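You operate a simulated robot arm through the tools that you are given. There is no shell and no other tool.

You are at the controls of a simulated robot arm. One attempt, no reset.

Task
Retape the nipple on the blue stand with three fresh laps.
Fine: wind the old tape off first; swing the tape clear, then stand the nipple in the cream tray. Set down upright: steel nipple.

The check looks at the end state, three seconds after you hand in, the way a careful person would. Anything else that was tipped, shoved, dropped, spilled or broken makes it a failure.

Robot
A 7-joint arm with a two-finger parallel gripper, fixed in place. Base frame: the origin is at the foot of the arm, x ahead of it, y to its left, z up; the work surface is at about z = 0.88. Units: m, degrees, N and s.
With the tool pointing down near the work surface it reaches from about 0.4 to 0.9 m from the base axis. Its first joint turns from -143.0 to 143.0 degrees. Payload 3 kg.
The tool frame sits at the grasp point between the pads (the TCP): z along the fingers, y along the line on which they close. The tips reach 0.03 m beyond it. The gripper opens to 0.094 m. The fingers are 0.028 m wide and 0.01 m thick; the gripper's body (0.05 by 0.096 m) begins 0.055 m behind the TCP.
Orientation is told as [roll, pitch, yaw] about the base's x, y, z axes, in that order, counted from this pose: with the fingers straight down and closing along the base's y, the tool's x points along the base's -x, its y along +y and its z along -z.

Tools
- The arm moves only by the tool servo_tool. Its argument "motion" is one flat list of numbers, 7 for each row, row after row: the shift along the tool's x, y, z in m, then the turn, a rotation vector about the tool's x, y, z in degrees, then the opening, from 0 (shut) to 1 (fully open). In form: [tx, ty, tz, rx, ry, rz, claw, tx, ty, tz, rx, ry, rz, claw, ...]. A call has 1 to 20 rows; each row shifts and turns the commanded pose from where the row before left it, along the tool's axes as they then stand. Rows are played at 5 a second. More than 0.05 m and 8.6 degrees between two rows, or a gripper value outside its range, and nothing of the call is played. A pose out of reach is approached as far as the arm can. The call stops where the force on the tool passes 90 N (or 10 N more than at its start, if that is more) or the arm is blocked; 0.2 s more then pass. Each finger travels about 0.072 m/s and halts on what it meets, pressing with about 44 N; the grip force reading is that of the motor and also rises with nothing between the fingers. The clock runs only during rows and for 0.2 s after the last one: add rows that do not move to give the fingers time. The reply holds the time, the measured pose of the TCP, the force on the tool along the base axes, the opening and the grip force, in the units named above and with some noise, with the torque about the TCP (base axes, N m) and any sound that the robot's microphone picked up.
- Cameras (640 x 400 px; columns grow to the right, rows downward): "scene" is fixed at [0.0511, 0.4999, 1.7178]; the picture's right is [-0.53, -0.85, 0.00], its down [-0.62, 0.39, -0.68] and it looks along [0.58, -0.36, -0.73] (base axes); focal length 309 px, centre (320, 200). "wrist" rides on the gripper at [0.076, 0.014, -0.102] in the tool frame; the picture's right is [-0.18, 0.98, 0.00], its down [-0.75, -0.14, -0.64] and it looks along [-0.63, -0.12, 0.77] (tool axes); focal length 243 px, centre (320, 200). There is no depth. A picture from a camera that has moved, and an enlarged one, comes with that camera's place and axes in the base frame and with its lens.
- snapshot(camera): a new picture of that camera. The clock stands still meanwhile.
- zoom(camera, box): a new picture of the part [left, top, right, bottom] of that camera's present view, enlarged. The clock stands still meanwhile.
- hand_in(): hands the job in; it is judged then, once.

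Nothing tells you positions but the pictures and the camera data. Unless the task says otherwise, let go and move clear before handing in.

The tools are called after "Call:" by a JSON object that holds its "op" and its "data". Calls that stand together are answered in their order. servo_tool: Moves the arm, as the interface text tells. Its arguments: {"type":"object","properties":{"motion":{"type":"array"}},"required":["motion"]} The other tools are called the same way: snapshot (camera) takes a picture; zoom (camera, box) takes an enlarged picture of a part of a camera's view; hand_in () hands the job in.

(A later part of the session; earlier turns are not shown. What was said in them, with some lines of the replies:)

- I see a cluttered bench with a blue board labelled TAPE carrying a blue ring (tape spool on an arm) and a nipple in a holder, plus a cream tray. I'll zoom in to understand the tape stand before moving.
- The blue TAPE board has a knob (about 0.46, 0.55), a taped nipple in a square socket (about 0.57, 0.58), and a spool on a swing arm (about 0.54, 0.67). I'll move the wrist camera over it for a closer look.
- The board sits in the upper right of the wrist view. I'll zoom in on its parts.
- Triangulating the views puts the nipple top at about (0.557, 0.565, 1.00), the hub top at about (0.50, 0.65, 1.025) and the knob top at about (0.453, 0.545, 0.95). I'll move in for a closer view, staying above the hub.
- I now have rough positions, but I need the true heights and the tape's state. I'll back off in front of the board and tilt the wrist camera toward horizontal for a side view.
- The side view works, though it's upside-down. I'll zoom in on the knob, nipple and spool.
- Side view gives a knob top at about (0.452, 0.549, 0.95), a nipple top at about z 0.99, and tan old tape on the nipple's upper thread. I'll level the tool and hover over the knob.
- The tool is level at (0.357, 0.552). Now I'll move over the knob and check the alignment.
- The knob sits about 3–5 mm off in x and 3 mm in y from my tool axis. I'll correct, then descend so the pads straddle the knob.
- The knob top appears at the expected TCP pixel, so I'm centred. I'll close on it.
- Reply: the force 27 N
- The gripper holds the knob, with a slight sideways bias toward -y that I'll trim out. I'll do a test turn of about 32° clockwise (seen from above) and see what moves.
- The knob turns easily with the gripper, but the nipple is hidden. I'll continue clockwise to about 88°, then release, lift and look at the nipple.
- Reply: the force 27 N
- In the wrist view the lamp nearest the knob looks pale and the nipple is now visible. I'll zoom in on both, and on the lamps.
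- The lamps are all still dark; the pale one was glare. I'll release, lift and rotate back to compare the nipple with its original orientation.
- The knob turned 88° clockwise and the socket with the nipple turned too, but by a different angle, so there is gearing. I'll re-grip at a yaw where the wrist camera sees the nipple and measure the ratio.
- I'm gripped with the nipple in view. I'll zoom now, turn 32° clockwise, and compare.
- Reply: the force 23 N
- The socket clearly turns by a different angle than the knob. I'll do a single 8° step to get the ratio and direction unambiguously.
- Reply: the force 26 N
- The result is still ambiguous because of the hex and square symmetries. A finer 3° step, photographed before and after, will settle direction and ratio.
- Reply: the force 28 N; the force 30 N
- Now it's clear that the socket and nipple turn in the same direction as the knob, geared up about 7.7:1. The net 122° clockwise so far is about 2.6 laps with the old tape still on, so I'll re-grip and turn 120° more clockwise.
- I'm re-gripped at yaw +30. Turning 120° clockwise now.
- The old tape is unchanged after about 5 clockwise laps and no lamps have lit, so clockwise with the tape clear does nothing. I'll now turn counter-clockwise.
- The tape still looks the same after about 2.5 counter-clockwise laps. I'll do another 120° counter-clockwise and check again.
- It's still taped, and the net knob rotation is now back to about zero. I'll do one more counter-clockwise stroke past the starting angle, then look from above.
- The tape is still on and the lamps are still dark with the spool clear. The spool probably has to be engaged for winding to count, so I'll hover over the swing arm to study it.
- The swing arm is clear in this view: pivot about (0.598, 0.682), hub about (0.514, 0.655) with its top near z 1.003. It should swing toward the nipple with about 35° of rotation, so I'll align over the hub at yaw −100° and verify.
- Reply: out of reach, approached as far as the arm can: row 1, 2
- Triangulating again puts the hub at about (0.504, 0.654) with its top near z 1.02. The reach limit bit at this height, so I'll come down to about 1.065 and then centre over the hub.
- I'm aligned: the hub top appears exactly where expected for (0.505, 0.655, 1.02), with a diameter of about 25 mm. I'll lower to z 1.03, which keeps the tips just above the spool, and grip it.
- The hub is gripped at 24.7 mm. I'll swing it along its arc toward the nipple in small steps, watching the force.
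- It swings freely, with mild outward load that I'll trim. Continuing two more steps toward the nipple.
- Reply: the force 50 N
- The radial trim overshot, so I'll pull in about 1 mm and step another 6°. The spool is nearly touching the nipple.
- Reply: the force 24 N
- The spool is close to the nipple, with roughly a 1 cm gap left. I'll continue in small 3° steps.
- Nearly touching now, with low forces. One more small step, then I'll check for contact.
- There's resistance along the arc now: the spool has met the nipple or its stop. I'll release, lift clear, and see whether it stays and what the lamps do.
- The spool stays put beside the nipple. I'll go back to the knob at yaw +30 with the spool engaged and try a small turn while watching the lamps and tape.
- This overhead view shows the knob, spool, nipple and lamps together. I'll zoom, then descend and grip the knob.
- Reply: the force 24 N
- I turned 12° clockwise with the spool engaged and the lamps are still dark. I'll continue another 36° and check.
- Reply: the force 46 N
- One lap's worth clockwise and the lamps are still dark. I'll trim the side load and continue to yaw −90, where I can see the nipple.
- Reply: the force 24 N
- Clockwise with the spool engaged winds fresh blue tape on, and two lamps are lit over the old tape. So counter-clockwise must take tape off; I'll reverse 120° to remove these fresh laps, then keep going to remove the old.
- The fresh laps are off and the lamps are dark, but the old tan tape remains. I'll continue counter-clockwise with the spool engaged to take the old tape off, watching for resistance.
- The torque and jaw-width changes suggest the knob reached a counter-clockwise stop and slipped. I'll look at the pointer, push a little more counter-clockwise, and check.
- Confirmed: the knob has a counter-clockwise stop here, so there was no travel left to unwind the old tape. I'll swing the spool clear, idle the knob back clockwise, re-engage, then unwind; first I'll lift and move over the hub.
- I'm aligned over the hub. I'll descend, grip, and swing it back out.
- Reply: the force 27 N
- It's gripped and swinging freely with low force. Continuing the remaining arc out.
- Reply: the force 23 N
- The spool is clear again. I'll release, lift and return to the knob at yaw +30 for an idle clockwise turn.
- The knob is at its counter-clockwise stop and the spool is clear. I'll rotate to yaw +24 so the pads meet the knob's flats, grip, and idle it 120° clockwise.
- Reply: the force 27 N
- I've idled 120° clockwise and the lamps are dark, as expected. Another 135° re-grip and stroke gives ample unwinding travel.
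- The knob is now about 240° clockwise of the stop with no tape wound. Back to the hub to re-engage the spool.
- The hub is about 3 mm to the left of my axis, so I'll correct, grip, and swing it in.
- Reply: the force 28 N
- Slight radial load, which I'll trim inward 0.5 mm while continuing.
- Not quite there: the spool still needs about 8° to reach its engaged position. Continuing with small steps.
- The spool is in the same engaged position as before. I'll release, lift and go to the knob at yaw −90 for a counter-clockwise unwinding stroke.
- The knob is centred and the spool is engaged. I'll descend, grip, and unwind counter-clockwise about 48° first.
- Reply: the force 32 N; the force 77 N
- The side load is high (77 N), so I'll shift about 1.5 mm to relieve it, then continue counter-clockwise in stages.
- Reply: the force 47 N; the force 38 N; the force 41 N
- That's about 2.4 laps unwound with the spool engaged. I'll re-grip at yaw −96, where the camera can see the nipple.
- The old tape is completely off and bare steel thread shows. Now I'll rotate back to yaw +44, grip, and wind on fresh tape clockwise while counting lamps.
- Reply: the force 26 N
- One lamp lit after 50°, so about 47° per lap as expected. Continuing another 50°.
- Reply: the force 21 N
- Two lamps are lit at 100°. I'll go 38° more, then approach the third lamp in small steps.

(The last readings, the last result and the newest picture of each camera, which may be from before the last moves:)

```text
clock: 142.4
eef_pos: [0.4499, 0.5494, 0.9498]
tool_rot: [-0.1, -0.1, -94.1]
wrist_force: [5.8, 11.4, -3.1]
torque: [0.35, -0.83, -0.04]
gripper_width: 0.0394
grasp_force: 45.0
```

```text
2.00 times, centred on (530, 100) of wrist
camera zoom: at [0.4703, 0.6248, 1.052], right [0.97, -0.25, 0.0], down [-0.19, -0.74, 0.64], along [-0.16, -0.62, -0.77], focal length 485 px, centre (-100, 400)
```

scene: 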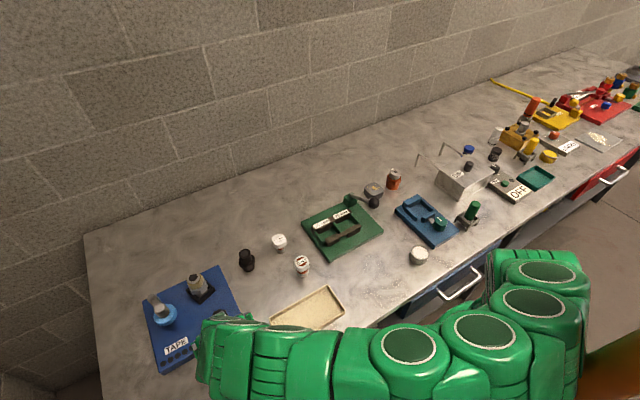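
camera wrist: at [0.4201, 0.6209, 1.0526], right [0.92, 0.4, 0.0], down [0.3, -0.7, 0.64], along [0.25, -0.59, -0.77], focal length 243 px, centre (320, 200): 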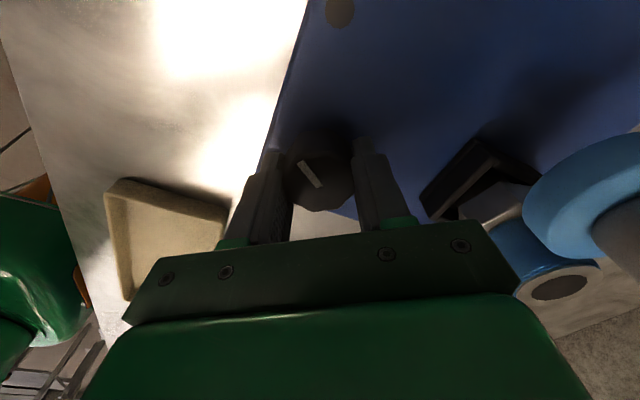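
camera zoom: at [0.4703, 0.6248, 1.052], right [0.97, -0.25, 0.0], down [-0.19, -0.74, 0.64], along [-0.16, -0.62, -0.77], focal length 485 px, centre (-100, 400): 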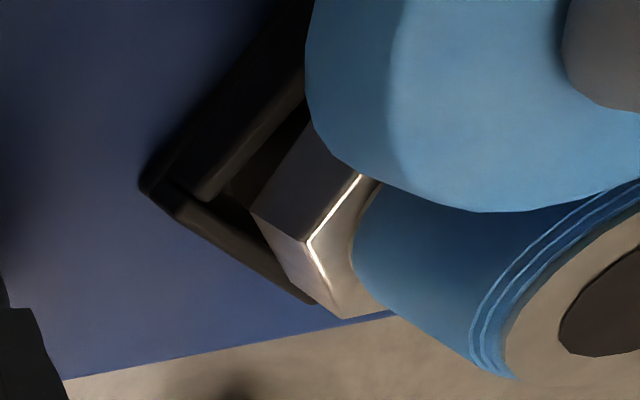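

Three lamps are lit and three blue layers show on the nipple. I'll add 2° so it's definitely a complete third lap, then check.

Call:
{"op": "servo_tool", "data": {"motion": [0, 0, 0, 0, 0, 2, 0.3, 0, 0, 0, 0, 0, 0, 0.3, 0, 0, 0, 0, 0, 0, 0.5, 0, 0, 0, 0, 0, 0, 0.75, 0, 0, 0, 0, 0, 0, 0.8]}}

Call:
{"op": "zoom", "data": {"camera": "scene", "box": [130, 250, 260, 380]}}

```text
clock: 143.6
eef_pos: [0.449, 0.5497, 0.9512]
tool_rot: [0.1, 0.0, -96.1]
wrist_force: [0.0, -0.7, 0.2]
torque: [0.02, 0.0, -0.03]
gripper_width: 0.0753
grasp_force: 0.1
```

```text
3.08 times, centred on (195, 315) of scene
camera zoom: at [0.0511, 0.4999, 1.7178], right [-0.53, -0.85, 0.0], down [-0.62, 0.39, -0.68], along [0.58, -0.36, -0.73], focal length 951 px, centre (705, -154)
```

zoom: 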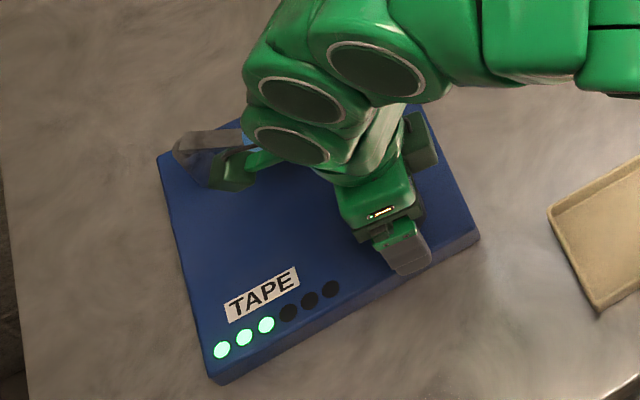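

Three laps are confirmed. I'll lift off the knob and go to the hub to swing the tape clear.

Call:
{"op": "servo_tool", "data": {"motion": [0, 0, -0.045, 0, 0, 0, 0.9, 0, 0, -0.045, 0, 0, 0, 1, 0, 0, -0.045, 0, 0, 0, 1, 0, 0, 0, 0, 0, -8, 1, 0, 0, 0, 0, 0, -8, 1, 0, 0, 0, 0, 0, -8, 1, 0, 0, 0, 0, 0, -8, 1, 0, 0, 0, 0, 0, -6, 1, -0.0002, 0.037, 0, 0, 0, 0, 1, -0.0002, 0.037, 0, 0, 0, 0, 1, -0.0002, 0.037, 0, 0, 0, 0, 1, 0, 0, 0, 0, 0, 0, 1, 0, 0, 0, 0, 0, 0, 1]}}

Call:
{"op": "snapshot", "data": {"camera": "wrist"}}

Call:
{"op": "zoom", "data": {"camera": "wrist", "box": [220, 60, 440, 220]}}

```text
clock: 146.4
eef_pos: [0.5456, 0.6084, 1.0836]
tool_rot: [0.0, 0.0, -58.0]
wrist_force: [-0.6, 0.0, 0.9]
torque: [0.01, 0.05, -0.01]
gripper_width: 0.0941
grasp_force: 0.0
```

```text
taken
camera wrist: at [0.5185, 0.6812, 1.1855], right [0.93, 0.36, 0.0], down [0.28, -0.71, 0.64], along [0.23, -0.6, -0.77], focal length 243 px, centre (320, 200)
```

wrist: 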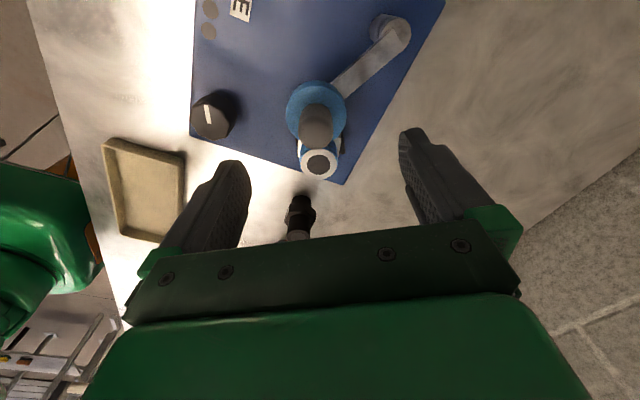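

```text
2.50 times, centred on (330, 140) of wrist
camera zoom: at [0.5185, 0.6812, 1.1855], right [0.93, 0.36, 0.0], down [0.28, -0.71, 0.64], along [0.23, -0.6, -0.77], focal length 606 px, centre (295, 350)
```

zoom: 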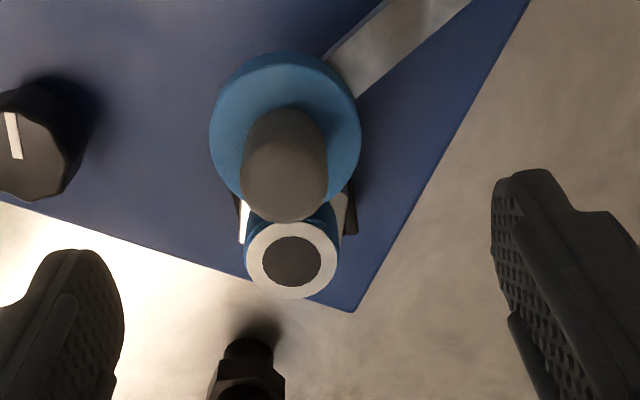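

The hub is about 3 mm to the left, so I'll correct, grip, and swing it out along the arc.

Call:
{"op": "servo_tool", "data": {"motion": [0.001, -0.0028, 0.027, 0, 0, 0, 0.9, 0, 0, 0.026, 0, 0, 0, 0.7, 0, 0, 0, 0, 0, 0, 0.5, 0, 0, 0, 0, 0, 0, 0.3, 0, 0, 0, 0, 0, 0, 0.15, 0, 0, 0, 0, 0, 0, 0.15, 0, 0, 0, 0, 0, 0, 0.15]}}

Call:
{"op": "servo_tool", "data": {"motion": [0.00808, -0.00378, 0, 0, 0, 6, 0.15, 0.00808, -0.00378, 0, 0, 0, 6, 0.15, 0.00808, -0.00378, 0, 0, 0, 6, 0.15, 0, 0, 0, 0, 0, 0, 0.15]}}

Call:
{"op": "servo_tool", "data": {"motion": [0.00808, -0.00378, 0, 0, 0, 6, 0.15, 0.00808, -0.00378, 0, 0, 0, 6, 0.15, 0.00808, -0.00378, 0, 0, 0, 6, 0.15, 0, 0, 0, 0, 0, 0, 0.15]}}

Call:
{"op": "zoom", "data": {"camera": "scene", "box": [130, 250, 260, 380]}}

```text
clock: 148.0
eef_pos: [0.5417, 0.6062, 1.0304]
tool_rot: [0.0, 0.0, -58.0]
wrist_force: [7.2, 7.1, 0.1]
torque: [0.33, -0.05, -0.15]
gripper_width: 0.0245
grasp_force: 44.7
```

```text
clock: 149.0
eef_pos: [0.5186, 0.6234, 1.0302]
tool_rot: [-0.1, -0.2, -76.0]
wrist_force: [-12.2, -11.2, -19.0]
torque: [-0.49, -0.46, 0.04]
gripper_width: 0.0247
grasp_force: 44.5
```

```text
clock: 150.0
eef_pos: [0.5048, 0.647, 1.031]
tool_rot: [-0.1, -0.1, -94.0]
wrist_force: [-15.0, -7.8, -19.5]
torque: [-0.39, -0.28, -0.11]
gripper_width: 0.0248
grasp_force: 45.3
```

```text
3.08 times, centred on (195, 315) of scene
camera zoom: at [0.0511, 0.4999, 1.7178], right [-0.53, -0.85, 0.0], down [-0.62, 0.39, -0.68], along [0.58, -0.36, -0.73], focal length 951 px, centre (705, -154)
```

zoom: 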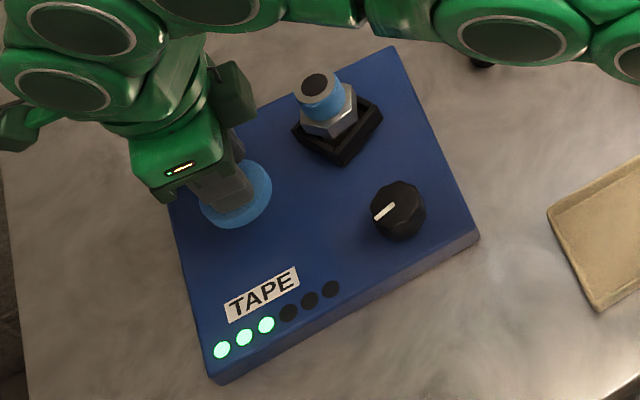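

The tape is swung clear, the nipple carries blue tape, and three lamps are lit. I'll take the arm the last few degrees to its rest, release, lift and hover near the nipple.

Call:
{"op": "servo_tool", "data": {"motion": [0.00808, -0.00378, 0, 0, 0, 5, 0.15, 0, 0, 0, 0, 0, 0, 0.15, 0, 0, 0, 0, 0, 0, 0.3, 0, 0, 0, 0, 0, 0, 0.5, 0, 0, 0, 0, 0, 0, 0.5, 0, 0, -0.03, 0, 0, 0, 0.5, 0, 0, -0.02, 0, 0, 0, 0.8, 0, 0, 0, 0, 0, 0, 1]}}

Call:
{"op": "zoom", "data": {"camera": "scene", "box": [130, 250, 260, 380]}}

Call:
{"op": "zoom", "data": {"camera": "scene", "box": [150, 260, 240, 316]}}

```text
clock: 151.8
eef_pos: [0.5052, 0.6556, 1.0819]
tool_rot: [0.0, 0.0, -99.0]
wrist_force: [-0.5, -0.3, 0.3]
torque: [0.02, -0.03, 0.01]
gripper_width: 0.0941
grasp_force: 0.1
```

```text
3.08 times, centred on (195, 315) of scene
camera zoom: at [0.0511, 0.4999, 1.7178], right [-0.53, -0.85, 0.0], down [-0.62, 0.39, -0.68], along [0.58, -0.36, -0.73], focal length 951 px, centre (705, -154)
```

zoom: 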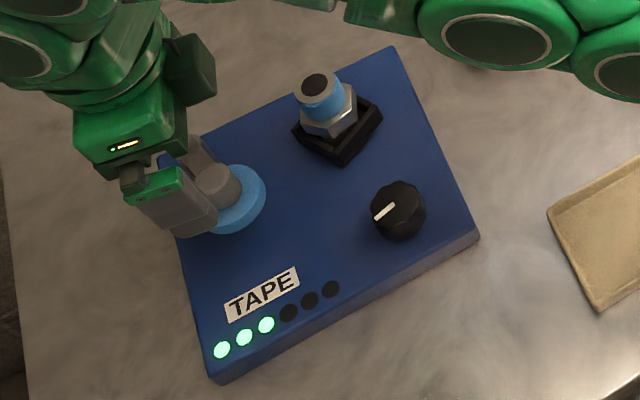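

```text
7.11 times, centred on (195, 288) of scene
camera zoom: at [0.0511, 0.4999, 1.7178], right [-0.53, -0.85, 0.0], down [-0.62, 0.39, -0.68], along [0.58, -0.36, -0.73], focal length 2197 px, centre (1209, -426)
```

zoom: 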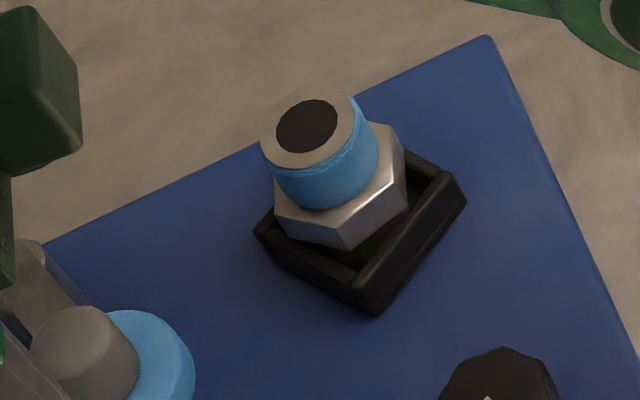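

The nipple has a clean blue wrap. I'll zoom in further to get the hex flats' orientation for the grasp.

Call:
{"op": "zoom", "data": {"camera": "scene", "box": [182, 270, 218, 306]}}

```text
11.11 times, centred on (200, 288) of scene
camera zoom: at [0.0511, 0.4999, 1.7178], right [-0.53, -0.85, 0.0], down [-0.62, 0.39, -0.68], along [0.58, -0.36, -0.73], focal length 3433 px, centre (1653, -778)
```

zoom: 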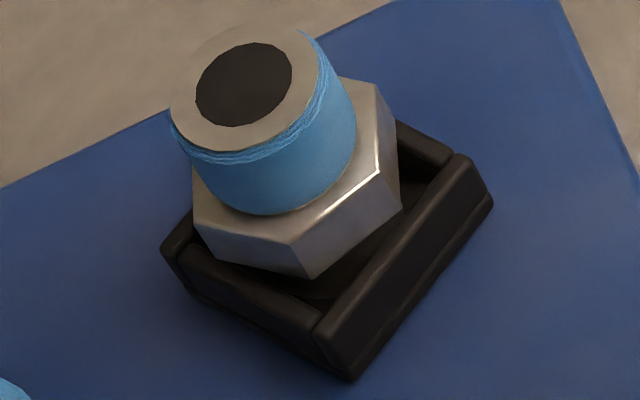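

The hex flats run at about 46.6° (mod 60) and the nipple centre is (0.566, 0.567). I'll move above it and rotate to yaw −13.4 so the pads close across two flats.

Call:
{"op": "servo_tool", "data": {"motion": [-0.026, 0.0247, 0, 0, 0, 0, 1, -0.026, 0.0247, 0, 0, 0, 0, 1, -0.026, 0.0247, 0, 0, 0, 0, 1, 0, 0, 0, 0, 0, -8, 1, 0, 0, 0, 0, 0, -8, 1, 0, 0, 0, 0, 0, -8, 1, 0, 0, 0, 0, 0, -8, 1, 0, 0, 0, 0, 0, -8, 1, 0, 0, 0, 0, 0, -8, 1, 0, 0, 0, 0, 0, -8, 1, 0, 0, 0, 0, 0, -8, 1, 0, 0, 0, 0, 0, -8, 1, 0, 0, 0, 0, 0, -8, 1, 0, 0, 0, 0, 0, -5.6, 1, 0, 0, 0, 0, 0, 0, 1, 0, 0, 0, 0, 0, 0, 1]}}

Call:
{"op": "snapshot", "data": {"camera": "wrist"}}

Call:
{"op": "zoom", "data": {"camera": "wrist", "box": [240, 90, 400, 210]}}

```text
clock: 155.2
eef_pos: [0.5655, 0.5664, 1.0822]
tool_rot: [0.0, 0.0, -13.4]
wrist_force: [1.6, -0.9, 0.0]
torque: [-0.01, -0.01, -0.02]
gripper_width: 0.094
grasp_force: 0.0
```

```text
taken
camera wrist: at [0.494, 0.5982, 1.1839], right [0.41, 0.91, 0.0], down [0.7, -0.31, 0.64], along [0.59, -0.26, -0.77], focal length 243 px, centre (320, 200)
```

wrist: 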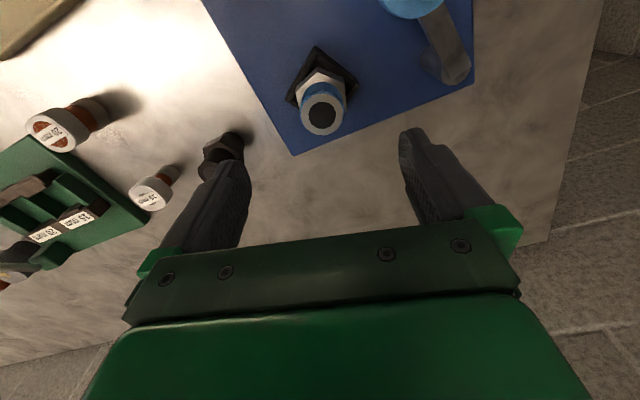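

```text
3.33 times, centred on (320, 150) of wrist
camera zoom: at [0.494, 0.5982, 1.1839], right [0.41, 0.91, 0.0], down [0.7, -0.31, 0.64], along [0.59, -0.26, -0.77], focal length 809 px, centre (320, 367)
```

zoom: 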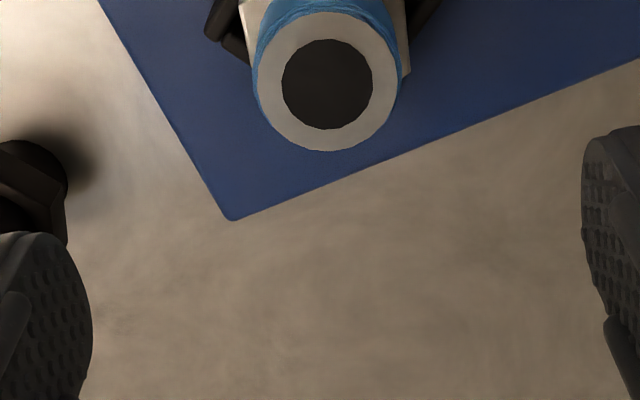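

The pads line up with the flats, and triangulation puts the nipple centre about 3 mm closer along tool x and 2 mm in y. I'll correct and descend partway to verify.

Call:
{"op": "servo_tool", "data": {"motion": [0.003, 0.0018, 0.03, 0, 0, 0, 1, 0, 0, 0.03, 0, 0, 0, 1, 0, 0, 0.02, 0, 0, 0, 1, 0, 0, 0, 0, 0, 0, 1]}}

Call:
{"op": "snapshot", "data": {"camera": "wrist"}}

Call:
{"op": "zoom", "data": {"camera": "wrist", "box": [240, 110, 400, 230]}}

Call:
{"op": "zoom", "data": {"camera": "scene", "box": [150, 260, 240, 316]}}

```text
clock: 156.2
eef_pos: [0.5624, 0.5686, 1.004]
tool_rot: [0.0, 0.0, -13.4]
wrist_force: [0.8, 0.1, 0.1]
torque: [0.01, -0.02, 0.0]
gripper_width: 0.0942
grasp_force: 0.1
```

```text
taken
camera wrist: at [0.491, 0.6005, 1.105], right [0.41, 0.91, 0.0], down [0.7, -0.31, 0.64], along [0.59, -0.26, -0.77], focal length 243 px, centre (320, 200)
```

wrist: 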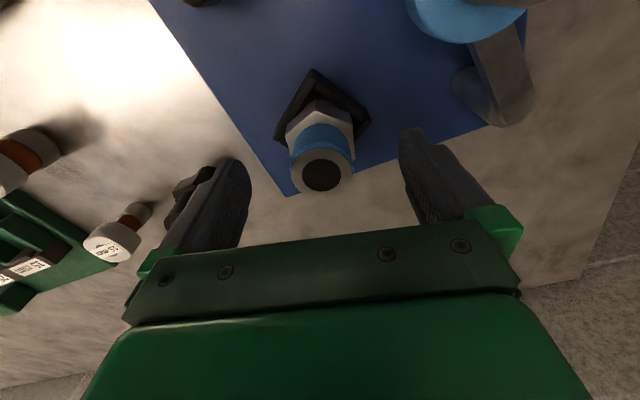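

```text
3.33 times, centred on (320, 170) of wrist
camera zoom: at [0.491, 0.6005, 1.105], right [0.41, 0.91, 0.0], down [0.7, -0.31, 0.64], along [0.59, -0.26, -0.77], focal length 809 px, centre (320, 300)
```

zoom: 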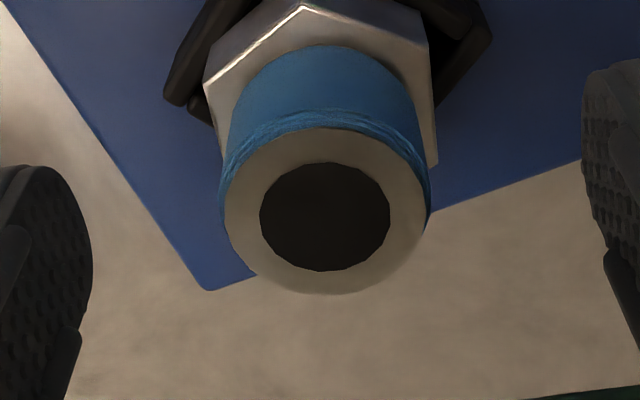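

```text
7.11 times, centred on (195, 288) of scene
camera zoom: at [0.0511, 0.4999, 1.7178], right [-0.53, -0.85, 0.0], down [-0.62, 0.39, -0.68], along [0.58, -0.36, -0.73], focal length 2197 px, centre (1209, -426)
```

zoom: 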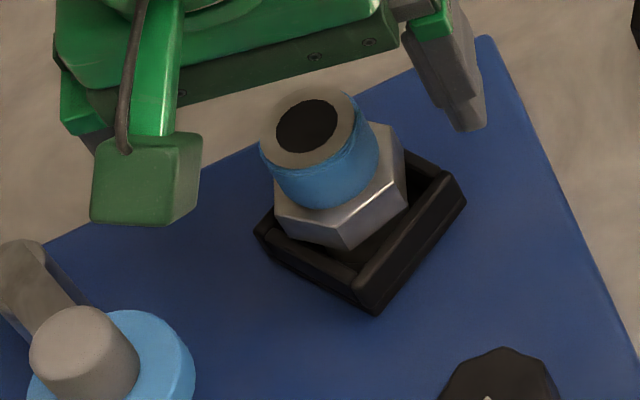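

The nipple top is at z 0.989 and centred to within about 1 mm. I'll descend so the tips reach the hex just above the socket, and close gently.

Call:
{"op": "servo_tool", "data": {"motion": [0, 0.001, 0.016, 0, 0, 0, 1, 0, 0, 0.015, 0, 0, 0, 1, 0, 0, 0, 0, 0, 0, 0.8, 0, 0, 0, 0, 0, 0, 0.6, 0, 0, 0, 0, 0, 0, 0.35, 0, 0, 0, 0, 0, 0, 0.35, 0, 0, 0, 0, 0, 0, 0.35]}}

Call:
{"op": "snapshot", "data": {"camera": "wrist"}}

Call:
{"op": "zoom", "data": {"camera": "scene", "box": [150, 260, 240, 316]}}

```text
clock: 157.8
eef_pos: [0.5626, 0.5709, 0.9725]
tool_rot: [-0.1, 0.0, -13.3]
wrist_force: [0.8, -2.3, 2.1]
torque: [-0.01, -0.06, 0.0]
gripper_width: 0.0429
grasp_force: 44.1
```

```text
taken
camera wrist: at [0.4919, 0.602, 1.0746], right [0.41, 0.91, 0.0], down [0.7, -0.31, 0.64], along [0.59, -0.26, -0.77], focal length 243 px, centre (320, 200)
```

wrist: 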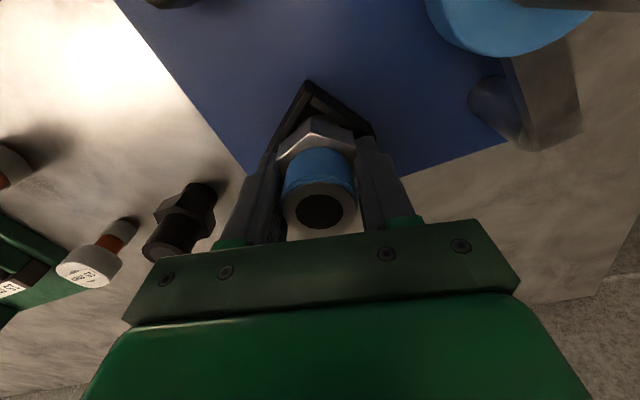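

```text
7.11 times, centred on (195, 288) of scene
camera zoom: at [0.0511, 0.4999, 1.7178], right [-0.53, -0.85, 0.0], down [-0.62, 0.39, -0.68], along [0.58, -0.36, -0.73], focal length 2197 px, centre (1209, -426)
```

zoom: 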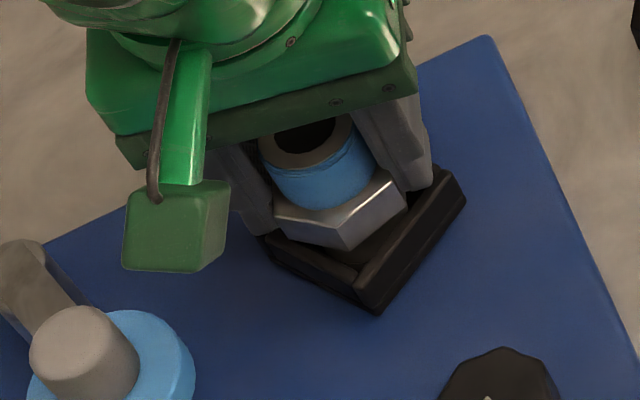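

I have a grip of 42.9 mm across the hex flats, clear of the tape. Lifting straight up.

Call:
{"op": "servo_tool", "data": {"motion": [0, 0, -0.005, 0, 0, 0, 0.35, 0, 0, -0.01, 0, 0, 0, 0.35, 0, 0, -0.01, 0, 0, 0, 0.35, 0, 0, -0.015, 0, 0, 0, 0.35, 0, 0, -0.02, 0, 0, 0, 0.35, 0, 0, -0.02, 0, 0, 0, 0.35, 0, 0, -0.02, 0, 0, 0, 0.35, 0, 0, 0, 0, 0, 0, 0.35]}}

Call:
{"op": "zoom", "data": {"camera": "scene", "box": [130, 220, 260, 350]}}

Call:
{"op": "snapshot", "data": {"camera": "wrist"}}

```text
clock: 159.6
eef_pos: [0.5602, 0.5697, 1.0701]
tool_rot: [0.0, 0.0, -13.4]
wrist_force: [-0.5, -0.5, -2.6]
torque: [-0.02, 0.03, 0.01]
gripper_width: 0.0429
grasp_force: 44.2
```

```text
3.08 times, centred on (195, 285) of scene
camera zoom: at [0.0511, 0.4999, 1.7178], right [-0.53, -0.85, 0.0], down [-0.62, 0.39, -0.68], along [0.58, -0.36, -0.73], focal length 951 px, centre (705, -62)
```

zoom: 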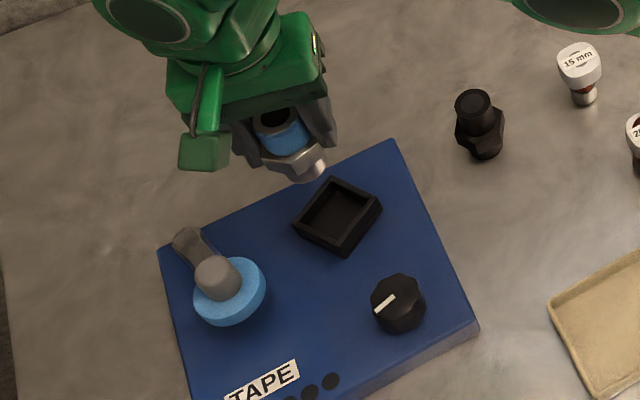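

```text
taken
camera wrist: at [0.4906, 0.6018, 1.1728], right [0.41, 0.91, 0.0], down [0.7, -0.31, 0.64], along [0.59, -0.26, -0.77], focal length 243 px, centre (320, 200)
```

wrist: 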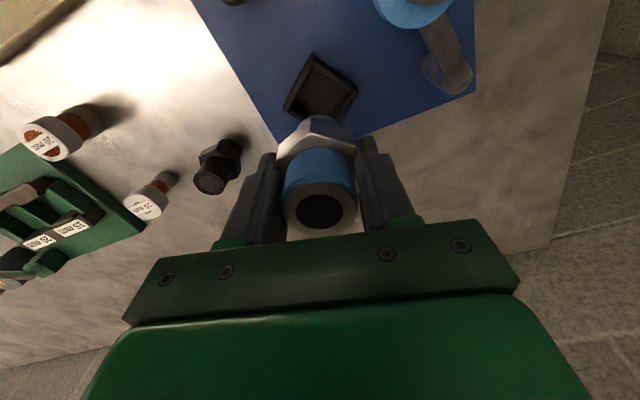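

The nipple is held upright and free of the socket. The tray spans about x 0.315–0.402, y 0.254–0.438, so I'll carry the nipple high to above (0.362, 0.36).

Call:
{"op": "servo_tool", "data": {"motion": [0, 0, -0.01, 0, 0, 0, 0.35, 0.009, -0.0156, 0, 0, 0, 0, 0.35, 0.018, -0.0313, 0, 0, 0, 0, 0.35, 0.018, -0.0313, 0, 0, 0, 0, 0.35, 0.018, -0.0313, 0, 0, 0, 0, 0.35, 0.018, -0.0313, 0, 0, 0, 0, 0.35, 0.018, -0.0313, 0, 0, 0, 0, 0.35, 0.018, -0.0313, 0, 0, 0, 0, 0.35, 0.018, -0.0313, 0, 0, 0, 0, 0.35, 0.009, -0.0156, 0, 0, 0, 0, 0.35, 0, 0, 0, 0, 0, 0, 0.35, 0, 0, 0, 0, 0, 0, 0.35]}}

Call:
{"op": "snapshot", "data": {"camera": "scene"}}

Call:
{"op": "snapshot", "data": {"camera": "wrist"}}

```text
clock: 162.2
eef_pos: [0.3633, 0.3603, 1.0817]
tool_rot: [0.1, 0.0, -13.4]
wrist_force: [-0.3, 0.1, -2.5]
torque: [0.02, -0.03, -0.02]
gripper_width: 0.0427
grasp_force: 44.4
```

```text
taken
```

scene: 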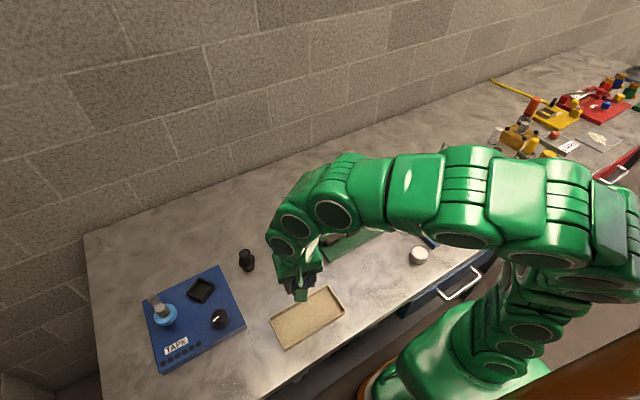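

```text
taken
camera wrist: at [0.2924, 0.3921, 1.1843], right [0.41, 0.91, 0.0], down [0.7, -0.31, 0.64], along [0.59, -0.26, -0.77], focal length 243 px, centre (320, 200)
```

wrist: 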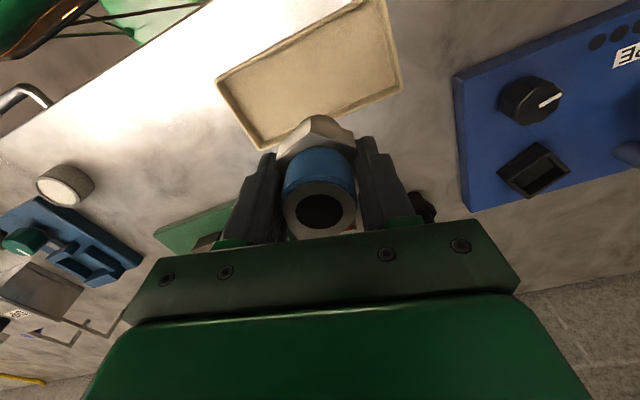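

The tray is below, and its centre is about (0.355, 0.348), so I'll shift slightly. Then I'll zoom in to measure how far the nipple extends below the pads.

Call:
{"op": "servo_tool", "data": {"motion": [0.0045, -0.0113, 0, 0, 0, 0, 0.35, 0, 0, 0.03, 0, 0, 0, 0.35, 0, 0, 0.03, 0, 0, 0, 0.35, 0, 0, 0, 0, 0, 0, 0.35, 0, 0, 0, 0, 0, 0, 0.35]}}

Call:
{"op": "zoom", "data": {"camera": "scene", "box": [255, 230, 365, 350]}}

Call:
{"op": "snapshot", "data": {"camera": "wrist"}}

```text
clock: 163.4
eef_pos: [0.3569, 0.3493, 1.0214]
tool_rot: [0.0, 0.0, -13.4]
wrist_force: [-0.2, -0.1, -2.3]
torque: [0.04, -0.01, -0.03]
gripper_width: 0.0427
grasp_force: 43.5
```

```text
3.33 times, centred on (310, 290) of scene
camera zoom: at [0.0511, 0.4999, 1.7178], right [-0.53, -0.85, 0.0], down [-0.62, 0.39, -0.68], along [0.58, -0.36, -0.73], focal length 1030 px, centre (353, -100)
```

zoom: 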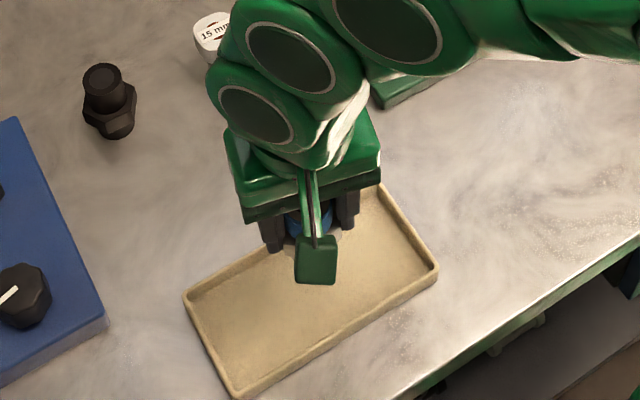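

```text
taken
camera wrist: at [0.2867, 0.3809, 1.123], right [0.41, 0.91, 0.0], down [0.7, -0.31, 0.64], along [0.59, -0.26, -0.77], focal length 243 px, centre (320, 200)
```

wrist: 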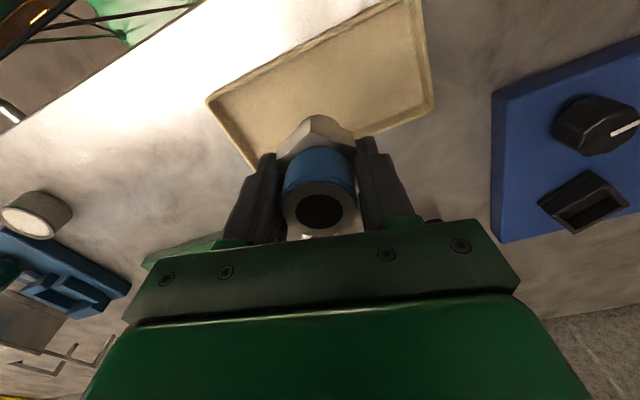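

I'm positioned over the tray's middle. I'll descend in guarded steps, watching the vertical force for floor contact.

Call:
{"op": "servo_tool", "data": {"motion": [0, 0, 0.025, 0, 0, 0, 0.35, 0, 0, 0.02, 0, 0, 0, 0.35, 0, 0, 0.01, 0, 0, 0, 0.35, 0, 0, 0, 0, 0, 0, 0.35]}}

Call:
{"op": "servo_tool", "data": {"motion": [0, 0, 0.002, 0, 0, 0, 0.35, 0, 0, 0.002, 0, 0, 0, 0.35, 0, 0, 0, 0, 0, 0, 0.35]}}

Call:
{"op": "servo_tool", "data": {"motion": [0, 0, 0.002, 0, 0, 0, 0.35, 0, 0, 0, 0, 0, 0, 0.35]}}

Call:
{"op": "snapshot", "data": {"camera": "wrist"}}

```text
clock: 164.4
eef_pos: [0.3567, 0.3494, 0.966]
tool_rot: [0.0, 0.1, -13.4]
wrist_force: [-0.6, 0.9, -2.1]
torque: [0.01, -0.04, 0.02]
gripper_width: 0.0425
grasp_force: 43.9
```

```text
clock: 165.2
eef_pos: [0.3573, 0.3484, 0.9625]
tool_rot: [0.0, 0.0, -13.5]
wrist_force: [-0.2, 0.2, -1.6]
torque: [0.01, -0.01, 0.01]
gripper_width: 0.0428
grasp_force: 44.4
```

```text
clock: 165.8
eef_pos: [0.3573, 0.3502, 0.9602]
tool_rot: [0.0, 0.1, -13.4]
wrist_force: [0.8, -1.0, -3.0]
torque: [-0.03, 0.0, -0.01]
gripper_width: 0.0427
grasp_force: 44.3
```

```text
taken
camera wrist: at [0.2872, 0.3815, 1.0624], right [0.41, 0.91, 0.0], down [0.7, -0.31, 0.64], along [0.59, -0.26, -0.77], focal length 243 px, centre (320, 200)
```

wrist: 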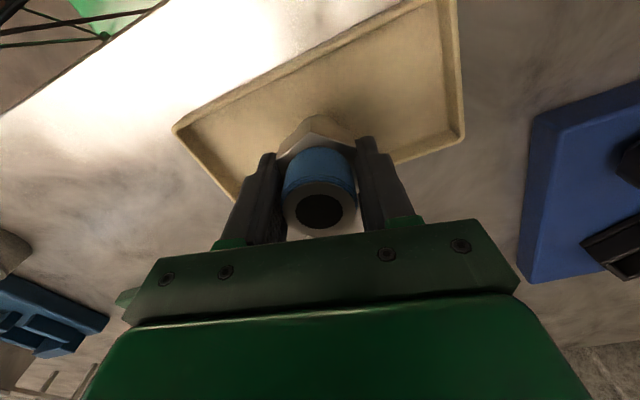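

No contact yet. Continuing down in 2 mm steps.

Call:
{"op": "servo_tool", "data": {"motion": [0, 0, 0.002, 0, 0, 0, 0.35, 0, 0, 0.002, 0, 0, 0, 0.35, 0, 0, 0, 0, 0, 0, 0.35]}}

Call:
{"op": "servo_tool", "data": {"motion": [0, 0, 0.002, 0, 0, 0, 0.35, 0, 0, 0, 0, 0, 0, 0.35]}}

Call:
{"op": "zoom", "data": {"camera": "wrist", "box": [230, 80, 410, 215]}}

```text
clock: 166.6
eef_pos: [0.3561, 0.3505, 0.9567]
tool_rot: [0.0, 0.0, -13.4]
wrist_force: [0.3, -0.4, -2.0]
torque: [-0.04, 0.0, 0.01]
gripper_width: 0.0426
grasp_force: 43.6
```

```text
clock: 167.2
eef_pos: [0.3557, 0.3501, 0.954]
tool_rot: [0.0, 0.0, -13.4]
wrist_force: [0.8, 0.0, -2.2]
torque: [0.0, -0.01, -0.02]
gripper_width: 0.0426
grasp_force: 44.1
```

```text
2.96 times, centred on (320, 148) of wrist
camera zoom: at [0.2865, 0.3813, 1.0563], right [0.41, 0.91, 0.0], down [0.7, -0.31, 0.64], along [0.59, -0.26, -0.77], focal length 719 px, centre (320, 356)
```

zoom: 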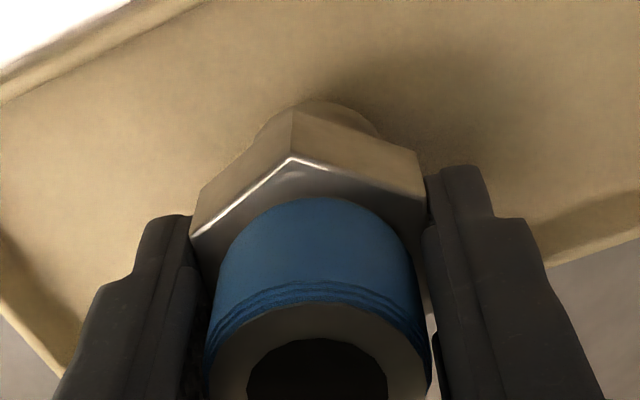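

The nipple's bottom is about 65 mm below the TCP, so roughly 4 mm remains. Continuing in small steps.

Call:
{"op": "servo_tool", "data": {"motion": [0, 0, 0.0015, 0, 0, 0, 0.35, 0, 0, 0, 0, 0, 0, 0.35]}}

Call:
{"op": "servo_tool", "data": {"motion": [0, 0, 0.0015, 0, 0, 0, 0.35, 0, 0, 0, 0, 0, 0, 0.35]}}

Call:
{"op": "servo_tool", "data": {"motion": [0, 0, 0.001, 0, 0, 0, 0.35, 0, 0, 0, 0, 0, 0, 0.35]}}

```text
clock: 167.8
eef_pos: [0.3571, 0.3485, 0.9533]
tool_rot: [0.0, 0.1, -13.4]
wrist_force: [0.1, -0.5, -2.4]
torque: [0.0, 0.0, 0.01]
gripper_width: 0.0426
grasp_force: 44.0
```

```text
clock: 168.4
eef_pos: [0.356, 0.349, 0.9528]
tool_rot: [0.0, 0.1, -13.4]
wrist_force: [-0.3, -0.4, -2.2]
torque: [-0.01, -0.03, 0.0]
gripper_width: 0.0426
grasp_force: 43.5
```

```text
clock: 169.0
eef_pos: [0.3564, 0.3487, 0.9504]
tool_rot: [-0.1, 0.0, -13.4]
wrist_force: [-0.3, -0.6, -1.5]
torque: [0.0, -0.01, 0.0]
gripper_width: 0.0428
grasp_force: 43.9
```

Call:
{"op": "servo_tool", "data": {"motion": [0, 0, 0.001, 0, 0, 0, 0.35, 0, 0, 0, 0, 0, 0, 0.35]}}

Call:
{"op": "servo_tool", "data": {"motion": [0, 0, 0.001, 0, 0, 0, 0.35, 0, 0, 0, 0, 0, 0, 0.35]}}

Call:
{"op": "servo_tool", "data": {"motion": [0, 0, 0.001, 0, 0, 0, 0.35, 0, 0, 0, 0, 0, 0, 0.35]}}

Call:
{"op": "zoom", "data": {"camera": "wrist", "box": [230, 80, 410, 215]}}

```text
clock: 169.6
eef_pos: [0.3569, 0.3484, 0.9506]
tool_rot: [0.0, 0.0, -13.5]
wrist_force: [0.3, 0.2, -3.0]
torque: [0.0, -0.04, -0.05]
gripper_width: 0.0428
grasp_force: 44.3
```

```text
clock: 170.2
eef_pos: [0.3563, 0.3506, 0.9497]
tool_rot: [0.0, 0.0, -13.4]
wrist_force: [-0.3, -0.2, -2.6]
torque: [-0.01, -0.03, 0.0]
gripper_width: 0.0429
grasp_force: 44.0
```

```text
clock: 170.8
eef_pos: [0.3552, 0.3502, 0.9468]
tool_rot: [-0.1, -0.1, -13.4]
wrist_force: [-0.2, -0.2, -2.0]
torque: [-0.02, 0.03, 0.01]
gripper_width: 0.0424
grasp_force: 44.2
```

```text
2.96 times, centred on (320, 148) of wrist
camera zoom: at [0.2859, 0.3816, 1.0493], right [0.41, 0.91, 0.0], down [0.7, -0.31, 0.64], along [0.59, -0.26, -0.77], focal length 719 px, centre (320, 356)
```

zoom: 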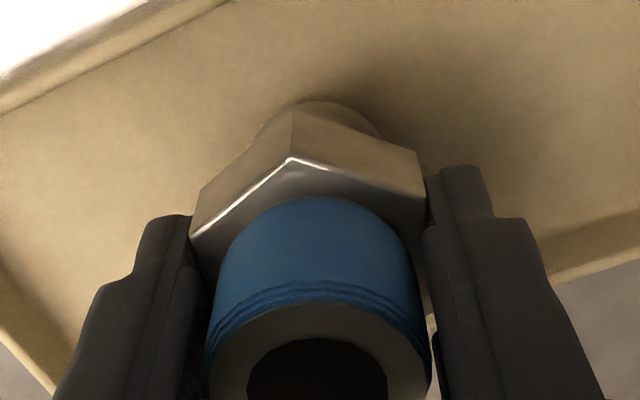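

The shadow at the base is closing in but there's no contact force yet. More 1 mm steps.

Call:
{"op": "servo_tool", "data": {"motion": [0, 0, 0.001, 0, 0, 0, 0.35, 0, 0, 0, 0, 0, 0, 0.35]}}

Call:
{"op": "servo_tool", "data": {"motion": [0, 0, 0.001, 0, 0, 0, 0.35, 0, 0, 0, 0, 0, 0, 0.35]}}

Call:
{"op": "servo_tool", "data": {"motion": [0, 0, 0.001, 0, 0, 0, 0.35, 0, 0, 0, 0, 0, 0, 0.35]}}

Call:
{"op": "zoom", "data": {"camera": "wrist", "box": [230, 80, 410, 215]}}

```text
clock: 171.4
eef_pos: [0.3567, 0.3498, 0.946]
tool_rot: [0.0, 0.0, -13.5]
wrist_force: [-0.4, 0.4, -2.1]
torque: [-0.01, 0.03, -0.02]
gripper_width: 0.0426
grasp_force: 43.9
```

```text
clock: 172.0
eef_pos: [0.3559, 0.3508, 0.9451]
tool_rot: [0.1, 0.1, -13.3]
wrist_force: [-0.1, -0.3, -1.9]
torque: [-0.01, -0.01, 0.0]
gripper_width: 0.0424
grasp_force: 44.2
```

```text
clock: 172.6
eef_pos: [0.357, 0.3493, 0.9443]
tool_rot: [0.0, 0.0, -13.4]
wrist_force: [0.3, -0.3, -2.4]
torque: [0.0, -0.05, -0.05]
gripper_width: 0.0429
grasp_force: 44.1
```

```text
2.96 times, centred on (320, 148) of wrist
camera zoom: at [0.2859, 0.3811, 1.0459], right [0.41, 0.91, 0.0], down [0.7, -0.31, 0.64], along [0.59, -0.26, -0.77], focal length 719 px, centre (320, 356)
```

zoom: 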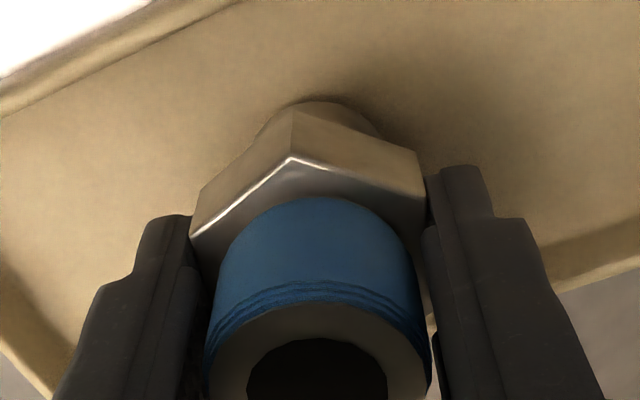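

Call:
{"op": "servo_tool", "data": {"motion": [0, 0, 0.001, 0, 0, 0, 0.35, 0, 0, 0, 0, 0, 0, 0.35]}}

Call:
{"op": "servo_tool", "data": {"motion": [0, 0, 0.001, 0, 0, 0, 0.35, 0, 0, 0, 0, 0, 0, 0.35]}}

Call:
{"op": "servo_tool", "data": {"motion": [0, 0, 0.001, 0, 0, 0, 0.35, 0, 0, 0, 0, 0, 0, 0.35]}}

Call:
{"op": "zoom", "data": {"camera": "wrist", "box": [230, 80, 410, 215]}}

```text
clock: 173.2
eef_pos: [0.3553, 0.3506, 0.9437]
tool_rot: [0.0, 0.0, -13.4]
wrist_force: [0.3, 0.2, -2.1]
torque: [0.01, -0.04, 0.01]
gripper_width: 0.0427
grasp_force: 43.8
```

```text
clock: 173.8
eef_pos: [0.3563, 0.3495, 0.9434]
tool_rot: [0.0, 0.0, -13.4]
wrist_force: [-0.3, -0.3, -2.8]
torque: [0.02, -0.01, -0.03]
gripper_width: 0.0427
grasp_force: 44.1
```

```text
clock: 174.4
eef_pos: [0.3565, 0.3489, 0.9424]
tool_rot: [0.1, 0.0, -13.4]
wrist_force: [0.3, 0.2, -2.0]
torque: [0.01, 0.01, 0.0]
gripper_width: 0.0426
grasp_force: 44.1
```

```text
2.96 times, centred on (320, 148) of wrist
camera zoom: at [0.2858, 0.3812, 1.0431], right [0.41, 0.91, 0.0], down [0.7, -0.31, 0.64], along [0.59, -0.26, -0.77], focal length 719 px, centre (320, 356)
```

zoom: 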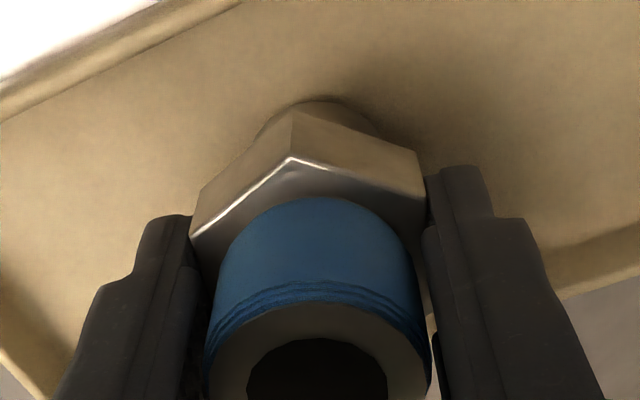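

Still just hanging weight with no contact. Continuing.

Call:
{"op": "servo_tool", "data": {"motion": [0, 0, 0.001, 0, 0, 0, 0.35, 0, 0, 0, 0, 0, 0, 0.35]}}

Call:
{"op": "servo_tool", "data": {"motion": [0, 0, 0.001, 0, 0, 0, 0.35, 0, 0, 0, 0, 0, 0, 0.35]}}

Call:
{"op": "servo_tool", "data": {"motion": [0, 0, 0.001, 0, 0, 0, 0.35, 0, 0, 0, 0, 0, 0, 0.35]}}

Call:
{"op": "servo_tool", "data": {"motion": [0, 0, 0.001, 0, 0, 0, 0.35, 0, 0, 0, 0, 0, 0, 0.35]}}

Call:
{"op": "zoom", "data": {"camera": "wrist", "box": [230, 80, 410, 215]}}

```text
clock: 175.0
eef_pos: [0.3569, 0.3485, 0.9417]
tool_rot: [-0.1, 0.0, -13.4]
wrist_force: [0.9, 0.1, -2.2]
torque: [0.0, -0.03, 0.03]
gripper_width: 0.043
grasp_force: 44.1
```

```text
clock: 175.6
eef_pos: [0.3561, 0.3499, 0.9386]
tool_rot: [0.0, 0.0, -13.5]
wrist_force: [0.2, -0.3, -2.9]
torque: [-0.03, 0.01, 0.0]
gripper_width: 0.0427
grasp_force: 44.1
```

```text
clock: 176.2
eef_pos: [0.3566, 0.35, 0.9403]
tool_rot: [0.0, -0.1, -13.4]
wrist_force: [-2.9, -4.7, 18.2]
torque: [-0.29, 0.18, 0.01]
gripper_width: 0.0426
grasp_force: 44.4
```

```text
clock: 176.8
eef_pos: [0.3563, 0.3494, 0.9391]
tool_rot: [0.0, 0.0, -13.4]
wrist_force: [1.3, -6.9, 27.5]
torque: [-0.28, -0.03, -0.01]
gripper_width: 0.0427
grasp_force: 44.3
```

```text
2.96 times, centred on (320, 148) of wrist
camera zoom: at [0.286, 0.3816, 1.04], right [0.41, 0.91, 0.0], down [0.7, -0.31, 0.64], along [0.59, -0.26, -0.77], focal length 719 px, centre (320, 356)
```

zoom: 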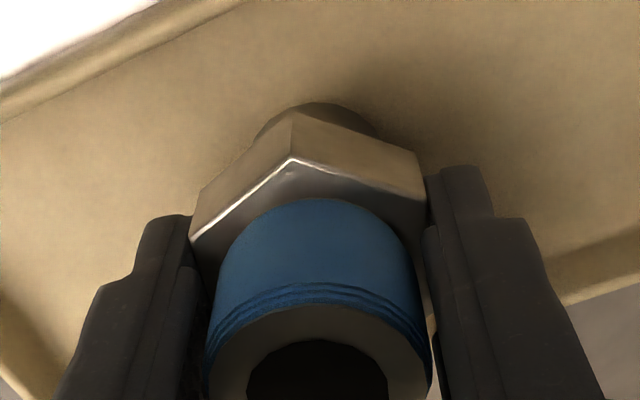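

Contact with the tray floor is felt (+27 N). I'll ease off slightly, open the fingers evenly, and lift straight up.

Call:
{"op": "servo_tool", "data": {"motion": [0, 0, -0.0006, 0, 0, 0, 0.35, 0, 0, 0, 0, 0, 0, 0.35, 0, 0, 0, 0, 0, 0, 0.47, 0, 0, 0, 0, 0, 0, 0.55, 0, 0, 0, 0, 0, 0, 0.65, 0, 0, 0, 0, 0, 0, 0.65]}}

Call:
{"op": "snapshot", "data": {"camera": "wrist"}}

```text
clock: 178.2
eef_pos: [0.3566, 0.35, 0.9388]
tool_rot: [0.0, 0.0, -13.4]
wrist_force: [-0.8, -0.8, -0.4]
torque: [0.01, 0.01, -0.01]
gripper_width: 0.0611
grasp_force: 0.0
```

```text
taken
camera wrist: at [0.2859, 0.3818, 1.0405], right [0.41, 0.91, 0.0], down [0.7, -0.31, 0.64], along [0.59, -0.26, -0.77], focal length 243 px, centre (320, 200)
```

wrist: 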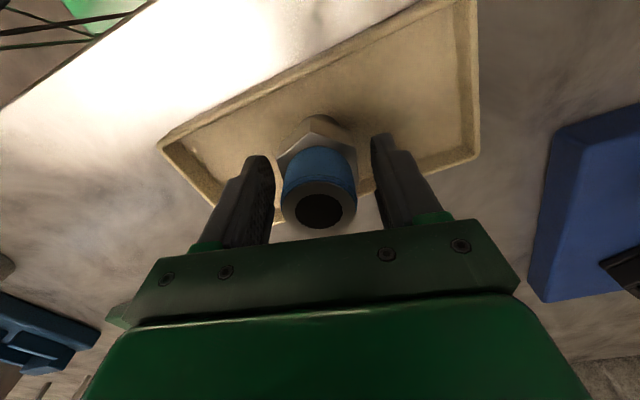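

The nipple stands on its own with the fingers clear on both sides. Lifting straight up and away.

Call:
{"op": "servo_tool", "data": {"motion": [0, 0, -0.015, 0, 0, 0, 0.7, 0, 0, -0.03, 0, 0, 0, 0.8, 0, 0, -0.04, 0, 0, 0, 0.9, 0, 0, -0.045, 0, 0, 0, 1, 0, 0, -0.045, 0, 0, 0, 1, 0, 0, -0.045, 0, 0, 0, 1, -0.04, 0, -0.03, 0, 0, 0, 1, -0.04, 0, 0, 0, 0, 0, 1, -0.04, 0, 0, 0, 0, 0, 1, 0, 0, 0, 0, 0, 0, 1]}}

Call:
{"op": "snapshot", "data": {"camera": "scene"}}

Call:
{"op": "snapshot", "data": {"camera": "wrist"}}

Call:
{"op": "zoom", "data": {"camera": "scene", "box": [255, 250, 365, 360]}}

Call:
{"op": "zoom", "data": {"camera": "scene", "box": [130, 250, 260, 380]}}

```text
clock: 180.4
eef_pos: [0.4736, 0.3206, 1.1905]
tool_rot: [0.0, -0.1, -13.3]
wrist_force: [0.0, 0.6, 0.6]
torque: [0.0, 0.04, 0.0]
gripper_width: 0.0941
grasp_force: 0.1
```

```text
taken
```

scene: 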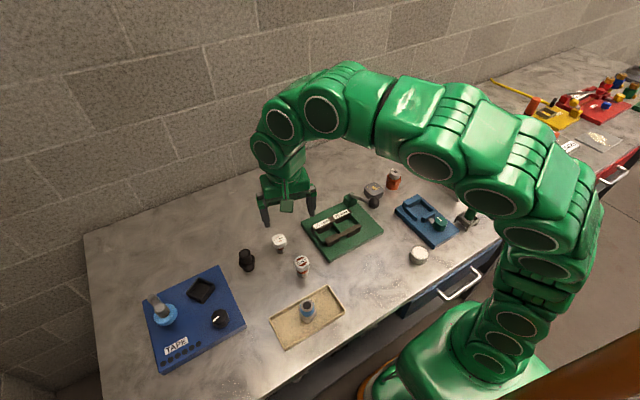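

```text
taken
camera wrist: at [0.404, 0.3524, 1.292], right [0.41, 0.91, 0.0], down [0.7, -0.31, 0.64], along [0.59, -0.26, -0.77], focal length 243 px, centre (320, 200)
```

wrist: 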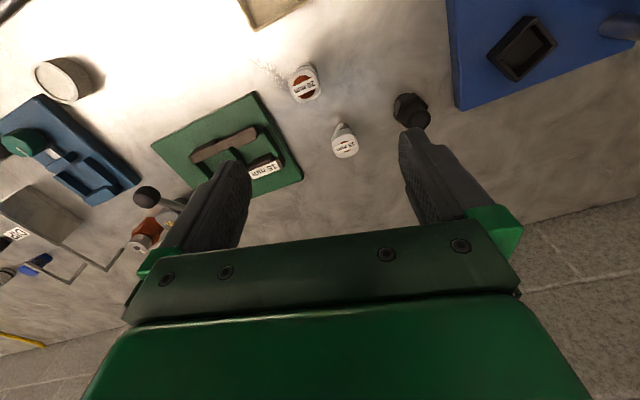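

```text
3.64 times, centred on (310, 305) of scene
camera zoom: at [0.0511, 0.4999, 1.7178], right [-0.53, -0.85, 0.0], down [-0.62, 0.39, -0.68], along [0.58, -0.36, -0.73], focal length 1124 px, centre (356, -182)
```

zoom: 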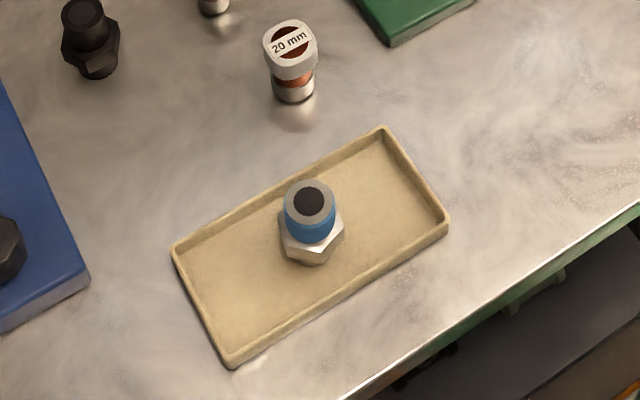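

```text
3.08 times, centred on (195, 315) of scene
camera zoom: at [0.0511, 0.4999, 1.7178], right [-0.53, -0.85, 0.0], down [-0.62, 0.39, -0.68], along [0.58, -0.36, -0.73], focal length 951 px, centre (705, -154)
```

zoom: 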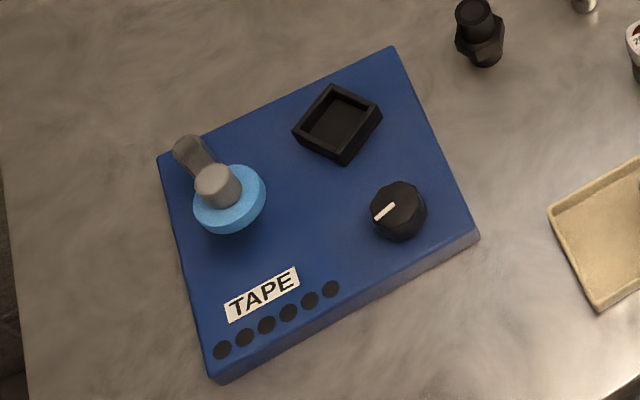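

The nipple stands upright in the cream tray with three fresh blue laps. The tape arm is back at rest, nothing else was disturbed, and the gripper is clear, so I'm handing in.

Call:
{"op": "hand_in", "data": {}}

```text
The job is handed in.
```

The nipple now stands upright in the cream tray with three fresh laps of blue tape on it, and the job is handed in. I don't have the check's result.

- **Old tape:** it came off completely. I saw bare steel thread before winding on the new tape.
- **Fresh laps:** three lamps on the stand were lit when I stopped turning the knob. The lamps went dark once I lifted the nipple out.
- **Tape arm:** it is swung clear and back at its starting position.
- **Along the way:** I first turned the knob the wrong way with the tape against the nipple. That put about two and a half fresh laps over the old tape. I wound those off again before removing the old tape, and none remained.
- **Other items:** nothing else looked moved or tipped in the final pictures. The gripper is open and well away from the bench.
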